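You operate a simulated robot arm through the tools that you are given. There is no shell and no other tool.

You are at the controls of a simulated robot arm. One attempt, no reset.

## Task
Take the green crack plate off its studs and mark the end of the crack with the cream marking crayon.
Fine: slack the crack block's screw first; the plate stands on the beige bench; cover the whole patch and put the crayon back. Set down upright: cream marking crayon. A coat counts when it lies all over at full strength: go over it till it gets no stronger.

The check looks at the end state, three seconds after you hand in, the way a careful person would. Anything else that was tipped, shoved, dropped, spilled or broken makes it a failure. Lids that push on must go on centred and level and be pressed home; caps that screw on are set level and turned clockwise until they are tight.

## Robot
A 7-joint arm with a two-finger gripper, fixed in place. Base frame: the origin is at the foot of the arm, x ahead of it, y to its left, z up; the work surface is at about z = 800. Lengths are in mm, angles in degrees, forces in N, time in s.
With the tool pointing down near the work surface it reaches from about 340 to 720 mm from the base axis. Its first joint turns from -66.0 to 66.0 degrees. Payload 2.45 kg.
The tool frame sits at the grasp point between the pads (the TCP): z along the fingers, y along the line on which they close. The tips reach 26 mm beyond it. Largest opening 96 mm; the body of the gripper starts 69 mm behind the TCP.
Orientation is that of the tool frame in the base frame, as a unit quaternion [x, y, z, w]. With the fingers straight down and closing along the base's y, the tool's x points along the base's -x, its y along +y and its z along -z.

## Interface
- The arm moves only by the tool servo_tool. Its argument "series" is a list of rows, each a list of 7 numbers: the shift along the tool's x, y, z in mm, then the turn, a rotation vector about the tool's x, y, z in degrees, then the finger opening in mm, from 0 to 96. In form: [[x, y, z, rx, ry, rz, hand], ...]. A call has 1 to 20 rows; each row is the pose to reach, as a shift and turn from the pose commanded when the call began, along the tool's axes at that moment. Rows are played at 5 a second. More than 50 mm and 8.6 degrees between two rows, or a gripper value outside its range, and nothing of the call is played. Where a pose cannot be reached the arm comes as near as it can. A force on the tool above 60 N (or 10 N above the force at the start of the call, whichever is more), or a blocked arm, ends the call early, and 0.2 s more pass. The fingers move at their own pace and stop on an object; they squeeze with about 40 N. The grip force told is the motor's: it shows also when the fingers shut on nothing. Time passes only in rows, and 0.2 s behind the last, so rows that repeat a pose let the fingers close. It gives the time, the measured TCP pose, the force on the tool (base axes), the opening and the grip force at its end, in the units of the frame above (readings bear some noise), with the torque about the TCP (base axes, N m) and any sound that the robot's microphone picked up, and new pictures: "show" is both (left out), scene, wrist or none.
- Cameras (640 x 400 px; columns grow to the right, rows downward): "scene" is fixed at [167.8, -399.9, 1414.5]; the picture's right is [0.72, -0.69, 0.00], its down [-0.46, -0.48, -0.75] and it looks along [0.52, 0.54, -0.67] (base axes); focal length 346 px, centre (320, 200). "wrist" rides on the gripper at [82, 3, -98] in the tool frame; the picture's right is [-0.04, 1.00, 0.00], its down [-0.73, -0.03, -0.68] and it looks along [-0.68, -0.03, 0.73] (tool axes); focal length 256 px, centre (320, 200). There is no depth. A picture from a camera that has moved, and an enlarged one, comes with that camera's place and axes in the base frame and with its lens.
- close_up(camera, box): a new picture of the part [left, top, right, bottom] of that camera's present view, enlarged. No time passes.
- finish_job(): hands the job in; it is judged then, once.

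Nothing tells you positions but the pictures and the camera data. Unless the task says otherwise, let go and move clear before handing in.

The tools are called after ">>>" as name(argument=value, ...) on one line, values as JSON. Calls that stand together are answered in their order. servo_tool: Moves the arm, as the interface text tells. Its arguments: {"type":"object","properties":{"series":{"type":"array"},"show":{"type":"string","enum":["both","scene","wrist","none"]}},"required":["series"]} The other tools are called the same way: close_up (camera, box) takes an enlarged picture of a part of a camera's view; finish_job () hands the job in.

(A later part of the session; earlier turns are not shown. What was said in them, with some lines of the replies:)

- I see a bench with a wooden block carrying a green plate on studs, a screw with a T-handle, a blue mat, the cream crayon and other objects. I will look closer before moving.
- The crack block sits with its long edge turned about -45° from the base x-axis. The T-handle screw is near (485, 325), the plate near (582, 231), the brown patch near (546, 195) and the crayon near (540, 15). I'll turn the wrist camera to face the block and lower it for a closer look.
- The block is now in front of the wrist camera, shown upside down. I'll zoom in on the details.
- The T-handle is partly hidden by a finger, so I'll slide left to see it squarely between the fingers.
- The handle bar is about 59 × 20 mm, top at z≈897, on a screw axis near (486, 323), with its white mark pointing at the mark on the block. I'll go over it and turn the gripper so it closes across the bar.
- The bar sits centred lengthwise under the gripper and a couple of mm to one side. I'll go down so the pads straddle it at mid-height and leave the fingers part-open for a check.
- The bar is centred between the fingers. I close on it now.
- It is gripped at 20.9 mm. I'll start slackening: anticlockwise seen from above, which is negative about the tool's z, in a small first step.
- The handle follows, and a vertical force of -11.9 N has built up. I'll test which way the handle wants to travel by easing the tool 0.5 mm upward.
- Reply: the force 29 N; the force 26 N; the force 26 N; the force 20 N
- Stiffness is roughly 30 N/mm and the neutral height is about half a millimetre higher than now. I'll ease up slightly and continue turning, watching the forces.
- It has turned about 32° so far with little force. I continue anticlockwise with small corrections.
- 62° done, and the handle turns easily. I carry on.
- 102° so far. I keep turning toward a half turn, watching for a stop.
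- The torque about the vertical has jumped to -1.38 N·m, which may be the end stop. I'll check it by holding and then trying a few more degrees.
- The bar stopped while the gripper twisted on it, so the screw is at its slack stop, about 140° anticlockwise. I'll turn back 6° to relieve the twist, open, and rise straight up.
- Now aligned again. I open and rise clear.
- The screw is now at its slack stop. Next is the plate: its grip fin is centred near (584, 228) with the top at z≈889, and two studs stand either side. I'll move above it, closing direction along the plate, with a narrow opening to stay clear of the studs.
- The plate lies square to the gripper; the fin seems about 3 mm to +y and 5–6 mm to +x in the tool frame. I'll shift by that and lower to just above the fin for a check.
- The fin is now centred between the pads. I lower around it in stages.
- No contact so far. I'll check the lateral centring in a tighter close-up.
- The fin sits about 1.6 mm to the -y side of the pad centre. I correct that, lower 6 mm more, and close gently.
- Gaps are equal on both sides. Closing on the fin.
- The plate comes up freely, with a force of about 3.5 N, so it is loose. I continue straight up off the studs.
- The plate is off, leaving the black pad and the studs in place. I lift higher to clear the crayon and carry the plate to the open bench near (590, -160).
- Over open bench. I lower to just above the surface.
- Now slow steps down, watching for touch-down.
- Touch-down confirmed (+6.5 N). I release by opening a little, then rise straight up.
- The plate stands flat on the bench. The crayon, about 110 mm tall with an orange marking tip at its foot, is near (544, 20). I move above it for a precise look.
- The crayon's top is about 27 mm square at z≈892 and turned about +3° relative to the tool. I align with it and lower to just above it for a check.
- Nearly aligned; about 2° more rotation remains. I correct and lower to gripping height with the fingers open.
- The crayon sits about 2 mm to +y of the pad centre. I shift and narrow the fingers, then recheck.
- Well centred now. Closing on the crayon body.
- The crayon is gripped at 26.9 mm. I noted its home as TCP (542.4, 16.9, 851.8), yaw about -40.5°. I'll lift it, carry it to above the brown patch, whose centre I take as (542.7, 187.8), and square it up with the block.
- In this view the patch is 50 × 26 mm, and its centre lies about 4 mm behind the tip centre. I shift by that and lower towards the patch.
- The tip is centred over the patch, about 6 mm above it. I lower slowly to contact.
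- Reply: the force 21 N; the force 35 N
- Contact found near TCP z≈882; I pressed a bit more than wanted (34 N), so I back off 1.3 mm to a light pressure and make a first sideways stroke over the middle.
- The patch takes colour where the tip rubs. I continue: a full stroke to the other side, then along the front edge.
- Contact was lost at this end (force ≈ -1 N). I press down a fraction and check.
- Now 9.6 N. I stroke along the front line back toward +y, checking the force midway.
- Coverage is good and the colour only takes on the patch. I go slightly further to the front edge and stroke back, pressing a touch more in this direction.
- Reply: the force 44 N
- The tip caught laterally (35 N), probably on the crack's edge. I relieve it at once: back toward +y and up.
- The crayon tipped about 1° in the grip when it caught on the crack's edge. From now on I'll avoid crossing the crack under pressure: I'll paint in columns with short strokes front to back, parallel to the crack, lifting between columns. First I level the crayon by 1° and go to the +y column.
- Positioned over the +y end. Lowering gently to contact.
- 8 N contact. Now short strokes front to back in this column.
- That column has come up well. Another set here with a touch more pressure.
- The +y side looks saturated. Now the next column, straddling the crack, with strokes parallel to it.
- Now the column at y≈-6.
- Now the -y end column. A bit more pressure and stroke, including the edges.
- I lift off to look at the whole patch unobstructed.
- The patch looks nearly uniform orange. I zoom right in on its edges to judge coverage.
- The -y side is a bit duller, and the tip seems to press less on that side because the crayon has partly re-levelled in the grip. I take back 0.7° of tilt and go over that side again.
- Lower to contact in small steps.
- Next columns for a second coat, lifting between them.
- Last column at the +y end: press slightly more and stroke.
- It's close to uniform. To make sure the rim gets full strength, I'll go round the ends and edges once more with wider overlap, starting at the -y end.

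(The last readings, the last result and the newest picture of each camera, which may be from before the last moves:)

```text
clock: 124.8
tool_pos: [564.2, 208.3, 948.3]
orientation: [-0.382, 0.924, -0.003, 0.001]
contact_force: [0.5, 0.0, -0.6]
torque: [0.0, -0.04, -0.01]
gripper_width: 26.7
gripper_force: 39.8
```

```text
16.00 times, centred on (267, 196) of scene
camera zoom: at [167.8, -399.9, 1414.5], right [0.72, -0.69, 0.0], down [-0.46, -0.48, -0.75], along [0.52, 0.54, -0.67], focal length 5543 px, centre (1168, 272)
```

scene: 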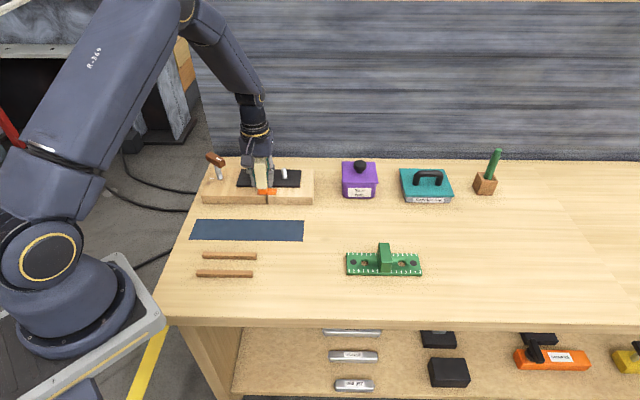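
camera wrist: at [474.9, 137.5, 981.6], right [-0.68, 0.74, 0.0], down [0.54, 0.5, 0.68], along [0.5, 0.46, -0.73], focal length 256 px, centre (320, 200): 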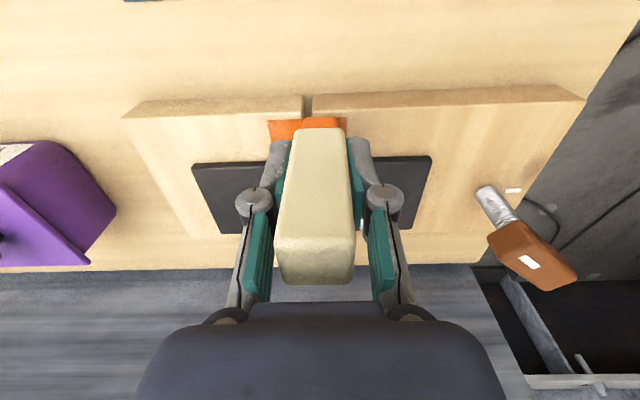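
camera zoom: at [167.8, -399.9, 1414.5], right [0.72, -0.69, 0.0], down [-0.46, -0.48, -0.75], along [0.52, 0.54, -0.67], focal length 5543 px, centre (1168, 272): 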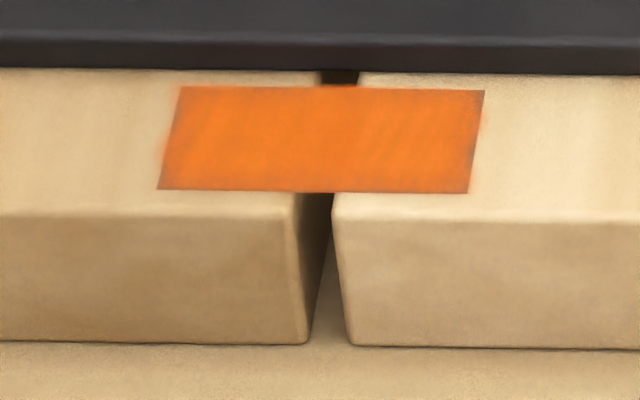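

No further change in strength or coverage, so the coat is at full strength. Now I carry the crayon back to its home spot at (542.4, 16.9), restoring its yaw.

>>> servo_tool(series=[[25, -20, 0, 0, 0, 0.8, 14], [50, -40, 0, 0, 0, 1.5, 14], [75, -61, 0, 0, 0, 2.3, 14], [100, -81, 0, 0, 0, 3, 14], [125, -101, 0, 0, 0, 3.8, 14], [150, -121.5, 0, 0, 0, 4.5, 14], [150, -121.5, 0, 0, 0, 4.5, 14], [150, -121.5, 0, 0, 0, 4.5, 14]], show="both")

>>> servo_tool(series=[[0, 0, 0, 0, 0, 0, 14]], show="none")

```text
clock: 126.6
tool_pos: [539.7, 17.3, 948.2]
orientation: [-0.346, 0.938, -0.003, 0.001]
contact_force: [-0.2, 0.8, -0.5]
torque: [0.02, -0.02, -0.01]
gripper_width: 26.9
gripper_force: 40.2
camera wrist: at [475.2, -32.6, 1046.1], right [-0.62, 0.79, -0.01], down [0.57, 0.46, 0.68], along [0.54, 0.42, -0.73], focal length 256 px, centre (320, 200)
```

scene: 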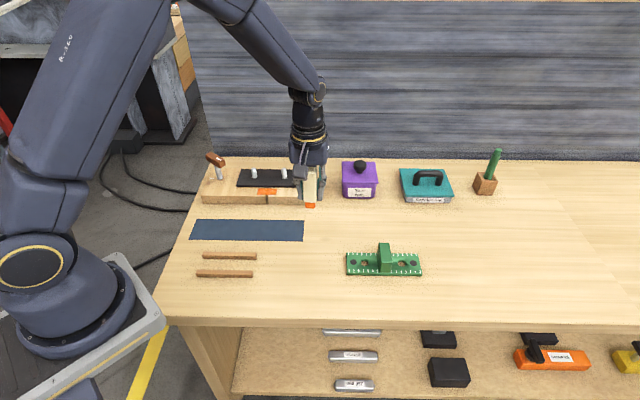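
wrist: 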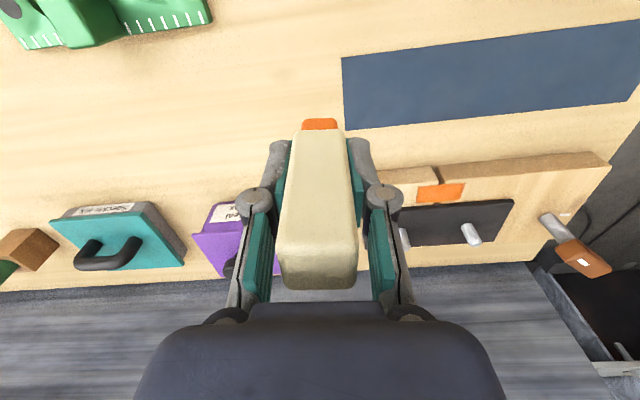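

```text
clock: 127.0
tool_pos: [541.1, 17.5, 948.8]
orientation: [-0.346, 0.938, -0.003, 0.002]
contact_force: [0.3, 0.0, -0.5]
torque: [-0.02, -0.02, 0.02]
gripper_width: 26.7
gripper_force: 39.7
```

Near home. I correct by about 1.5 mm and lower to just above the bench.

>>> servo_tool(series=[[-1, -1.2, 15, 0, 0, 0, 14], [-1, -1.2, 35, 0, 0, 0, 14], [-1, -1.2, 55, 0, 0, 0, 14], [-1, -1.2, 75, 0, 0, 0, 14], [-1, -1.2, 88, 0, 0, 0, 14], [-1, -1.2, 92, 0, 0, 0, 14], [-1, -1.2, 92, 0, 0, 0, 14]], show="both")

>>> close_up(camera="scene", box=[248, 175, 376, 255])

```text
clock: 128.6
tool_pos: [543.8, 16.4, 858.1]
orientation: [-0.346, 0.938, -0.003, 0.001]
contact_force: [0.0, -0.2, -0.1]
torque: [-0.03, 0.0, 0.04]
gripper_width: 26.7
gripper_force: 40.1
camera wrist: at [479.6, -34.1, 955.1], right [-0.62, 0.79, -0.01], down [0.57, 0.46, 0.68], along [0.54, 0.42, -0.73], focal length 256 px, centre (320, 200)
```

scene: 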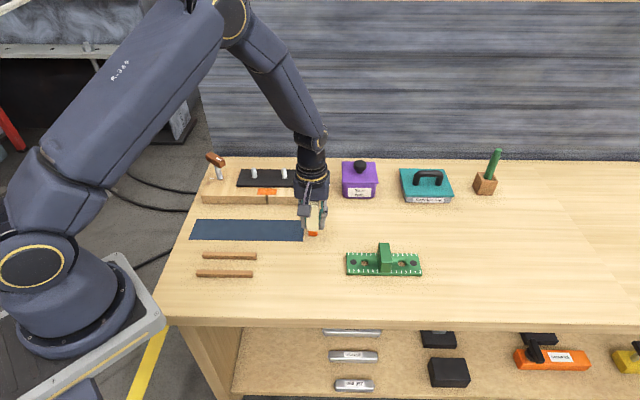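
wrist: 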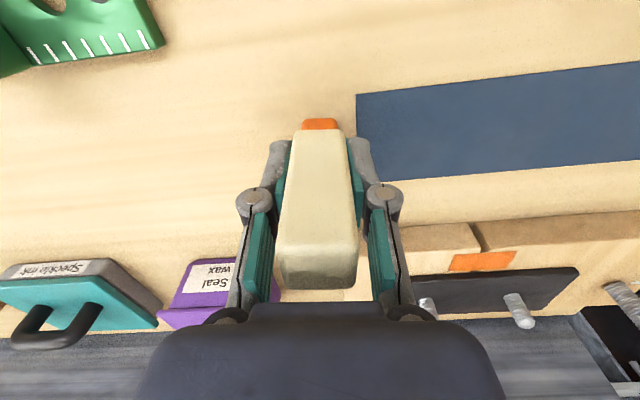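

```text
5.00 times, centred on (312, 215) of scene
camera zoom: at [167.8, -399.9, 1414.5], right [0.72, -0.69, 0.0], down [-0.46, -0.48, -0.75], along [0.52, 0.54, -0.67], focal length 1732 px, centre (360, 125)
```

zoom: 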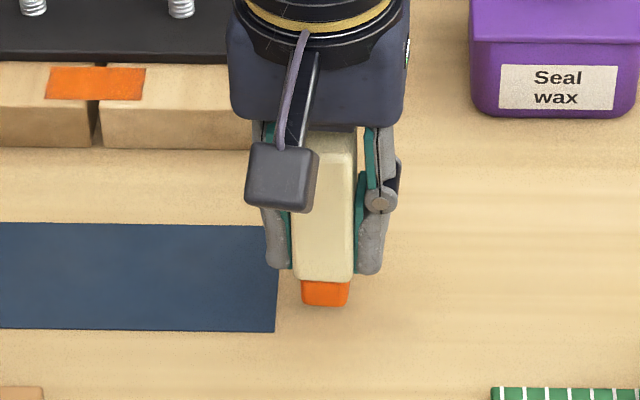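

The crayon is about 2 mm off its old spot along the bench; I correct that and lower to touch.

>>> servo_tool(series=[[0.8, 2.2, 0, 0, 0, 0, 14], [0.8, 2.2, 2, 0, 0, 0, 14], [0.8, 2.2, 4, 0, 0, 0, 14], [0.8, 2.2, 4, 0, 0, 0, 14]], show="none")

>>> close_up(camera="scene", box=[248, 175, 376, 255])

```text
clock: 129.6
tool_pos: [542.0, 16.6, 853.9]
orientation: [-0.347, 0.938, -0.003, 0.002]
contact_force: [0.0, 0.1, -0.7]
torque: [-0.01, 0.02, -0.03]
gripper_width: 27.0
gripper_force: 39.9
```

```text
5.00 times, centred on (312, 215) of scene
camera zoom: at [167.8, -399.9, 1414.5], right [0.72, -0.69, 0.0], down [-0.46, -0.48, -0.75], along [0.52, 0.54, -0.67], focal length 1732 px, centre (360, 125)
```

zoom: 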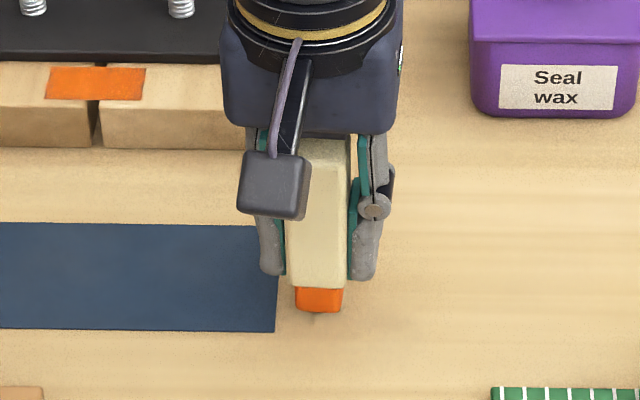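

Position matches the original footprint. Slow approach to contact.

>>> servo_tool(series=[[0, 0, 0.8, 0, 0, 0, 14], [0, 0, 1.6, 0, 0, 0, 14], [0, 0, 1.6, 0, 0, 0, 14]], show="none")

>>> servo_tool(series=[[0, 0, 0.7, 0, 0, 0, 14], [0, 0, 0.7, 0, 0, 0, 14]], show="none")

```text
clock: 130.4
tool_pos: [542.2, 17.5, 854.3]
orientation: [-0.346, 0.938, -0.002, 0.001]
contact_force: [-0.1, -0.6, -1.0]
torque: [-0.04, 0.02, 0.03]
gripper_width: 26.9
gripper_force: 39.8
```

```text
clock: 131.0
tool_pos: [543.5, 18.1, 851.6]
orientation: [-0.346, 0.938, -0.003, 0.001]
contact_force: [-0.5, 0.4, -0.8]
torque: [0.0, 0.03, 0.0]
gripper_width: 27.0
gripper_force: 40.1
```

>>> servo_tool(series=[[0, 0, 0.7, 0, 0, 0, 14], [0, 0, 0.7, 0, 0, 0, 14]], show="none")

>>> close_up(camera="scene", box=[280, 205, 344, 245])

```text
clock: 131.6
tool_pos: [541.7, 17.1, 850.8]
orientation: [-0.346, 0.938, -0.003, 0.001]
contact_force: [-0.4, 0.0, -1.0]
torque: [0.01, 0.01, 0.0]
gripper_width: 27.0
gripper_force: 39.9
```

```text
10.00 times, centred on (312, 225) of scene
camera zoom: at [167.8, -399.9, 1414.5], right [0.72, -0.69, 0.0], down [-0.46, -0.48, -0.75], along [0.52, 0.54, -0.67], focal length 3464 px, centre (400, -50)
```

zoom: 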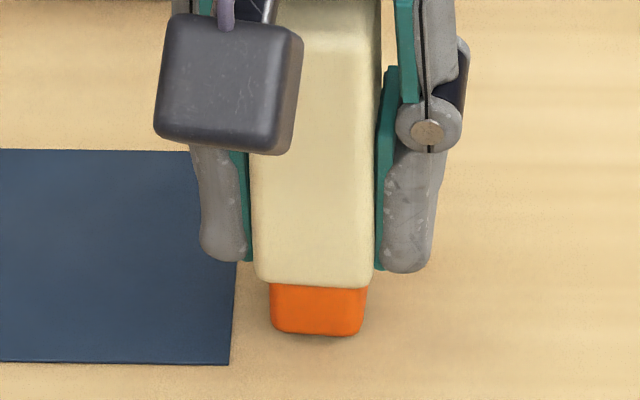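

>>> servo_tool(series=[[0, 0, 0.6, 0, 0, 0, 14], [0, 0, 0.6, 0, 0, 0, 14]], show="none")

>>> servo_tool(series=[[0, 0, 0.4, 0, 0, 0, 14], [0, 0, 0.4, 0, 0, 0, 14]], show="none")

```text
clock: 132.2
tool_pos: [541.8, 17.1, 850.1]
orientation: [-0.346, 0.938, -0.003, 0.002]
contact_force: [0.4, -0.2, 0.3]
torque: [-0.03, 0.03, 0.02]
gripper_width: 27.0
gripper_force: 40.2
```

```text
clock: 132.8
tool_pos: [542.2, 16.1, 851.1]
orientation: [-0.345, 0.939, -0.003, 0.002]
contact_force: [0.3, -0.4, -0.2]
torque: [0.01, -0.01, -0.02]
gripper_width: 26.6
gripper_force: 39.6
```

>>> servo_tool(series=[[0, 0, 0.5, 0, 0, 0, 14], [0, 0, 0.5, 0, 0, 0, 14]], show="none")

>>> close_up(camera="scene", box=[280, 205, 344, 245])

```text
clock: 133.4
tool_pos: [542.5, 17.3, 848.7]
orientation: [-0.346, 0.938, -0.003, 0.001]
contact_force: [-0.1, -0.6, -0.1]
torque: [0.02, 0.01, -0.02]
gripper_width: 26.9
gripper_force: 40.5
```

```text
10.00 times, centred on (312, 225) of scene
camera zoom: at [167.8, -399.9, 1414.5], right [0.72, -0.69, 0.0], down [-0.46, -0.48, -0.75], along [0.52, 0.54, -0.67], focal length 3464 px, centre (400, -50)
```

zoom: 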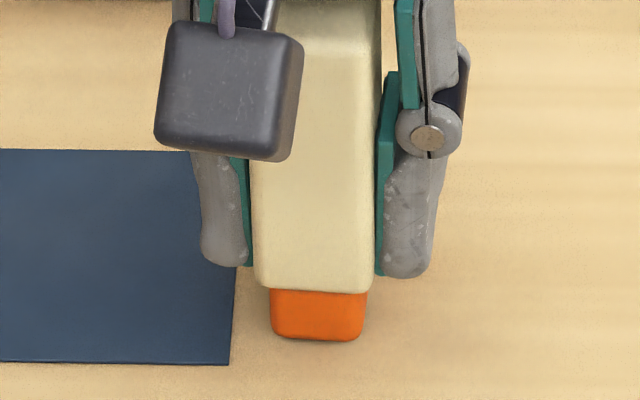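

>>> servo_tool(series=[[0, 0, 0.4, 0, 0, 0, 14], [0, 0, 0.4, 0, 0, 0, 14]], show="none")

```text
clock: 134.0
tool_pos: [540.8, 16.9, 849.1]
orientation: [-0.346, 0.938, -0.003, 0.002]
contact_force: [-1.4, 2.1, 6.2]
torque: [0.15, 0.08, 0.02]
gripper_width: 26.5
gripper_force: 40.1
```

Touch-down at 6 N. I open the fingers gently and check before rising.

>>> servo_tool(series=[[0, 0, -0.1, 0, 0, 0, 28], [0, 0, -0.1, 0, 0, 0, 31], [0, 0, -0.1, 0, 0, 0, 36], [0, 0, -0.1, 0, 0, 0, 44], [0, 0, -0.1, 0, 0, 0, 50], [0, 0, -0.1, 0, 0, 0, 50]], show="wrist")

>>> close_up(camera="scene", box=[280, 205, 344, 245])

```text
clock: 135.4
tool_pos: [541.7, 16.0, 849.3]
orientation: [-0.346, 0.938, -0.004, 0.002]
contact_force: [0.0, 0.0, 0.0]
torque: [0.01, 0.0, -0.03]
gripper_width: 50.2
gripper_force: 0.0
camera wrist: at [477.1, -33.6, 946.1], right [-0.62, 0.79, -0.01], down [0.57, 0.46, 0.68], along [0.54, 0.42, -0.73], focal length 256 px, centre (320, 200)
```

wrist: 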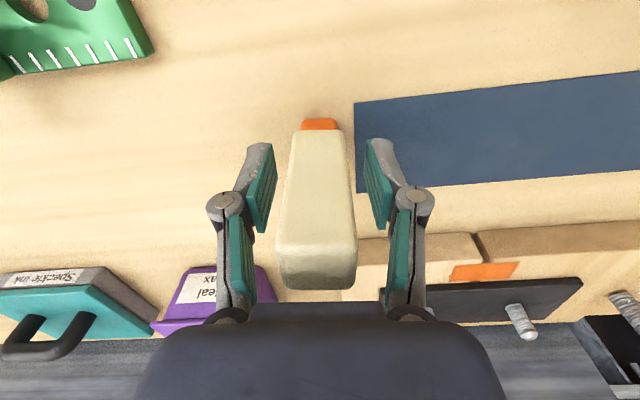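

```text
10.00 times, centred on (312, 225) of scene
camera zoom: at [167.8, -399.9, 1414.5], right [0.72, -0.69, 0.0], down [-0.46, -0.48, -0.75], along [0.52, 0.54, -0.67], focal length 3464 px, centre (400, -50)
```

zoom: 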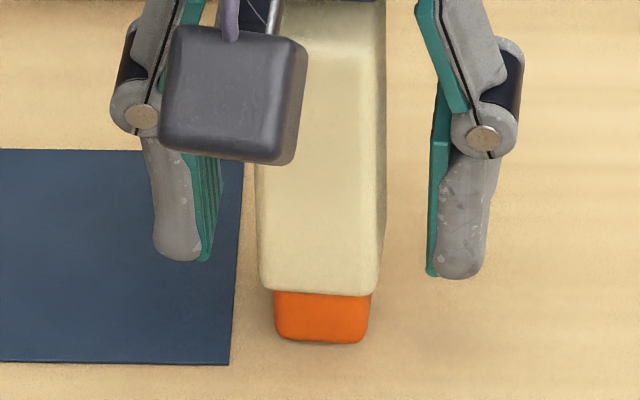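

The crayon stands upright on its original spot. I rise straight up and clear.

>>> servo_tool(series=[[0, 0, -10, 0, 0, 0, 50], [0, 0, -30, 0, 0, 0, 50], [0, 0, -55, 0, 0, 0, 54], [0, 0, -85, 0, 0, 0, 60], [0, 0, -120, 0, 0, 0, 60], [0, 0, -160, 0, 0, 0, 60], [40, 0, -180, 0, 0, 0, 60], [80, 0, -190, 0, 0, 0, 60], [100, 0, -190, 0, 0, 0, 60]], show="both")

>>> close_up(camera="scene", box=[190, 140, 350, 240])

>>> close_up(camera="scene", box=[247, 183, 287, 208])

>>> close_up(camera="scene", box=[330, 130, 520, 290])

```text
clock: 137.4
tool_pos: [464.9, -47.3, 1039.4]
orientation: [-0.346, 0.938, -0.003, 0.001]
contact_force: [0.2, 0.3, 0.2]
torque: [0.03, -0.03, -0.01]
gripper_width: 60.2
gripper_force: 0.0
camera wrist: at [400.1, -97.4, 1136.6], right [-0.62, 0.79, -0.01], down [0.57, 0.46, 0.68], along [0.54, 0.42, -0.73], focal length 256 px, centre (320, 200)
```

scene: 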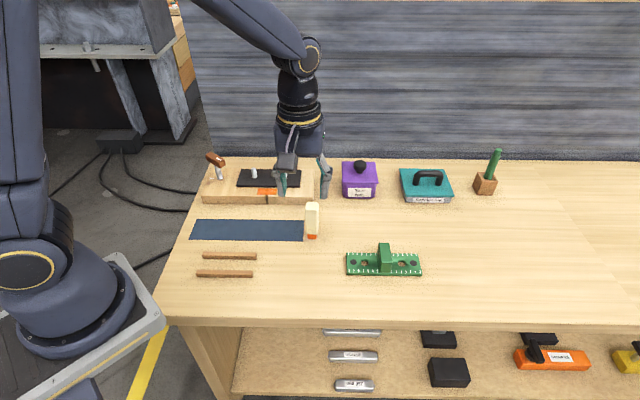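
wrist: 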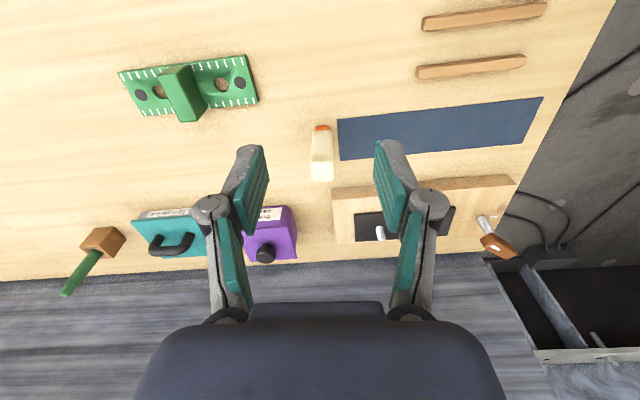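

```text
4.00 times, centred on (270, 190) of scene
camera zoom: at [167.8, -399.9, 1414.5], right [0.72, -0.69, 0.0], down [-0.46, -0.48, -0.75], along [0.52, 0.54, -0.67], focal length 1386 px, centre (520, 240)
```

zoom: 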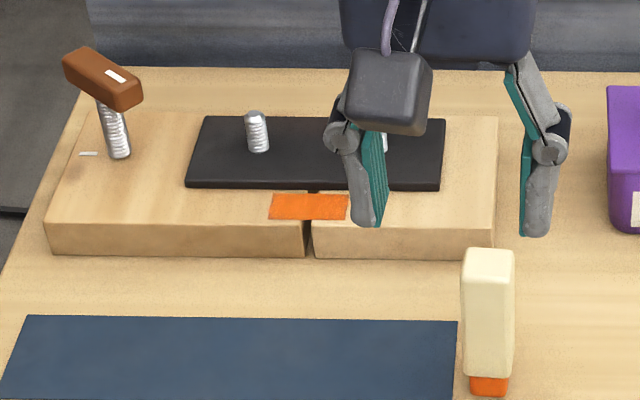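

```text
16.00 times, centred on (267, 196) of scene
camera zoom: at [167.8, -399.9, 1414.5], right [0.72, -0.69, 0.0], down [-0.46, -0.48, -0.75], along [0.52, 0.54, -0.67], focal length 5543 px, centre (1168, 272)
```

zoom: 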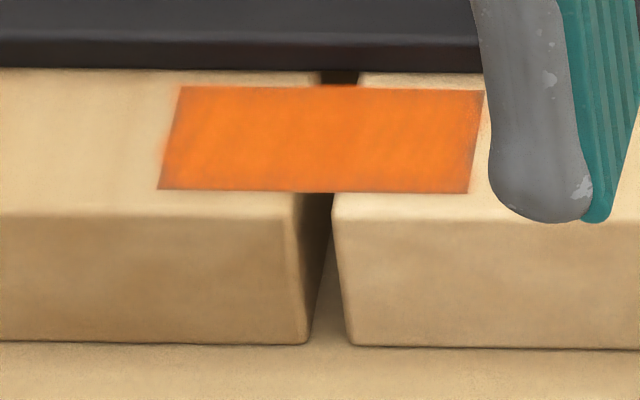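

```text
2.50 times, centred on (425, 210) of scene
camera zoom: at [167.8, -399.9, 1414.5], right [0.72, -0.69, 0.0], down [-0.46, -0.48, -0.75], along [0.52, 0.54, -0.67], focal length 866 px, centre (58, 175)
```

zoom: 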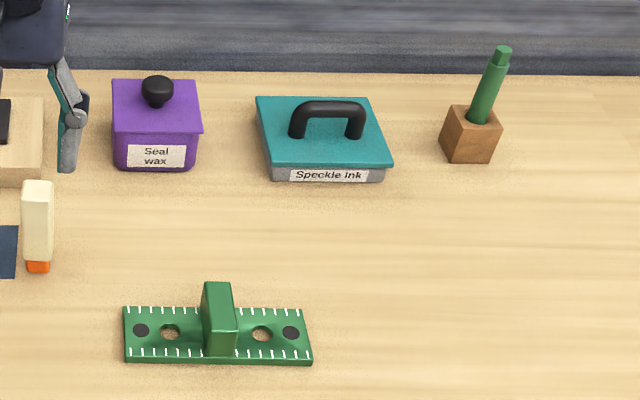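

Everything stands where it should. I take one last clear look at the marked patch with the empty gripper before deciding.

>>> servo_tool(series=[[-16, 24, 0, 0, 0, -1, 60], [-32, 47, 0, 0, 0, -2, 60], [-48, 71, 10, 0, 0, -3, 60], [-64, 94, 30, 0, 0, -4, 60], [-80.8, 117.7, 60, 0, 0, -4.5, 60], [-80.8, 117.7, 60, 0, 0, -4.5, 60]], show="wrist")

>>> close_up(camera="wrist", box=[272, 165, 368, 225])

>>> close_up(camera="wrist", box=[290, 180, 354, 220])

```text
clock: 138.8
tool_pos: [450.7, 93.8, 979.0]
orientation: [-0.383, 0.924, -0.003, 0.001]
contact_force: [-0.1, 0.1, 0.0]
torque: [-0.02, -0.02, -0.02]
gripper_width: 60.1
gripper_force: 0.2
camera wrist: at [389.3, 38.7, 1075.3], right [-0.68, 0.74, -0.01], down [0.54, 0.5, 0.68], along [0.5, 0.46, -0.73], focal length 256 px, centre (320, 200)
```

wrist: 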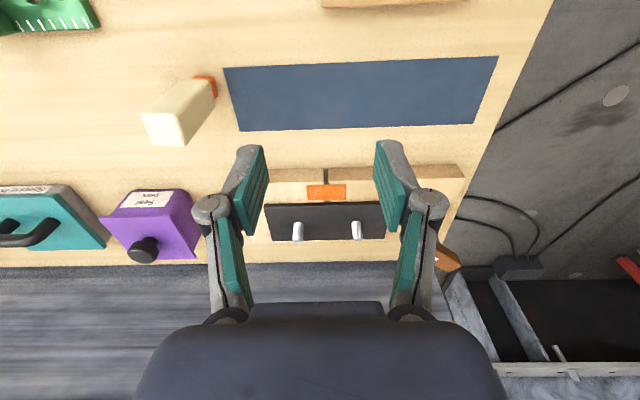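

```text
6.67 times, centred on (320, 195) of wrist
camera zoom: at [389.3, 38.7, 1075.3], right [-0.68, 0.74, -0.01], down [0.54, 0.5, 0.68], along [0.5, 0.46, -0.73], focal length 1707 px, centre (320, 233)
```

zoom: 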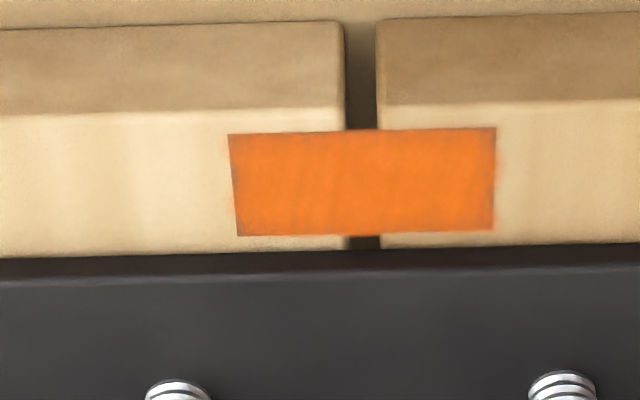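

```text
10.00 times, centred on (322, 200) of wrist
camera zoom: at [389.3, 38.7, 1075.3], right [-0.68, 0.74, -0.01], down [0.54, 0.5, 0.68], along [0.5, 0.46, -0.73], focal length 2560 px, centre (300, 200)
```

zoom: 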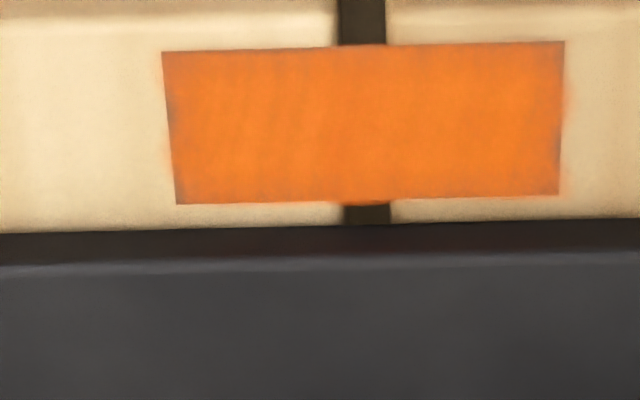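

The patch is evenly orange all over, the plate stands on the bench, the crayon is upright at its old place, the screw is slack, and the gripper is clear. I hand the job in.

>>> finish_job()

```text
The job is handed in.
```

I've handed the job in: the crack plate is off its studs and the end of the crack is marked. I haven't been told whether it passed the check.

- **Screw:** I turned it anticlockwise about 140° until it stopped turning, before touching the plate.
- **Plate:** it lifted straight off and now stands flat on the beige bench, fin up. The black pad underneath stayed on the block.
- **Mark:** the brown patch at the end of the crack is orange all over. I went over it until more strokes made no visible difference. A thin, slightly darker line still shows along some edges; extra passes didn't change it. There is a little orange just outside the patch.
- **Crayon:** it stands upright on its original spot, within a millimetre or two.

During marking, the crayon tip caught on the edge of the crack with about 35 N and tilted about 1° in the gripper. I lifted it, straightened it and did the remaining strokes parallel to the crack. I saw no damage to the block or the crayon in the pictures afterwards.
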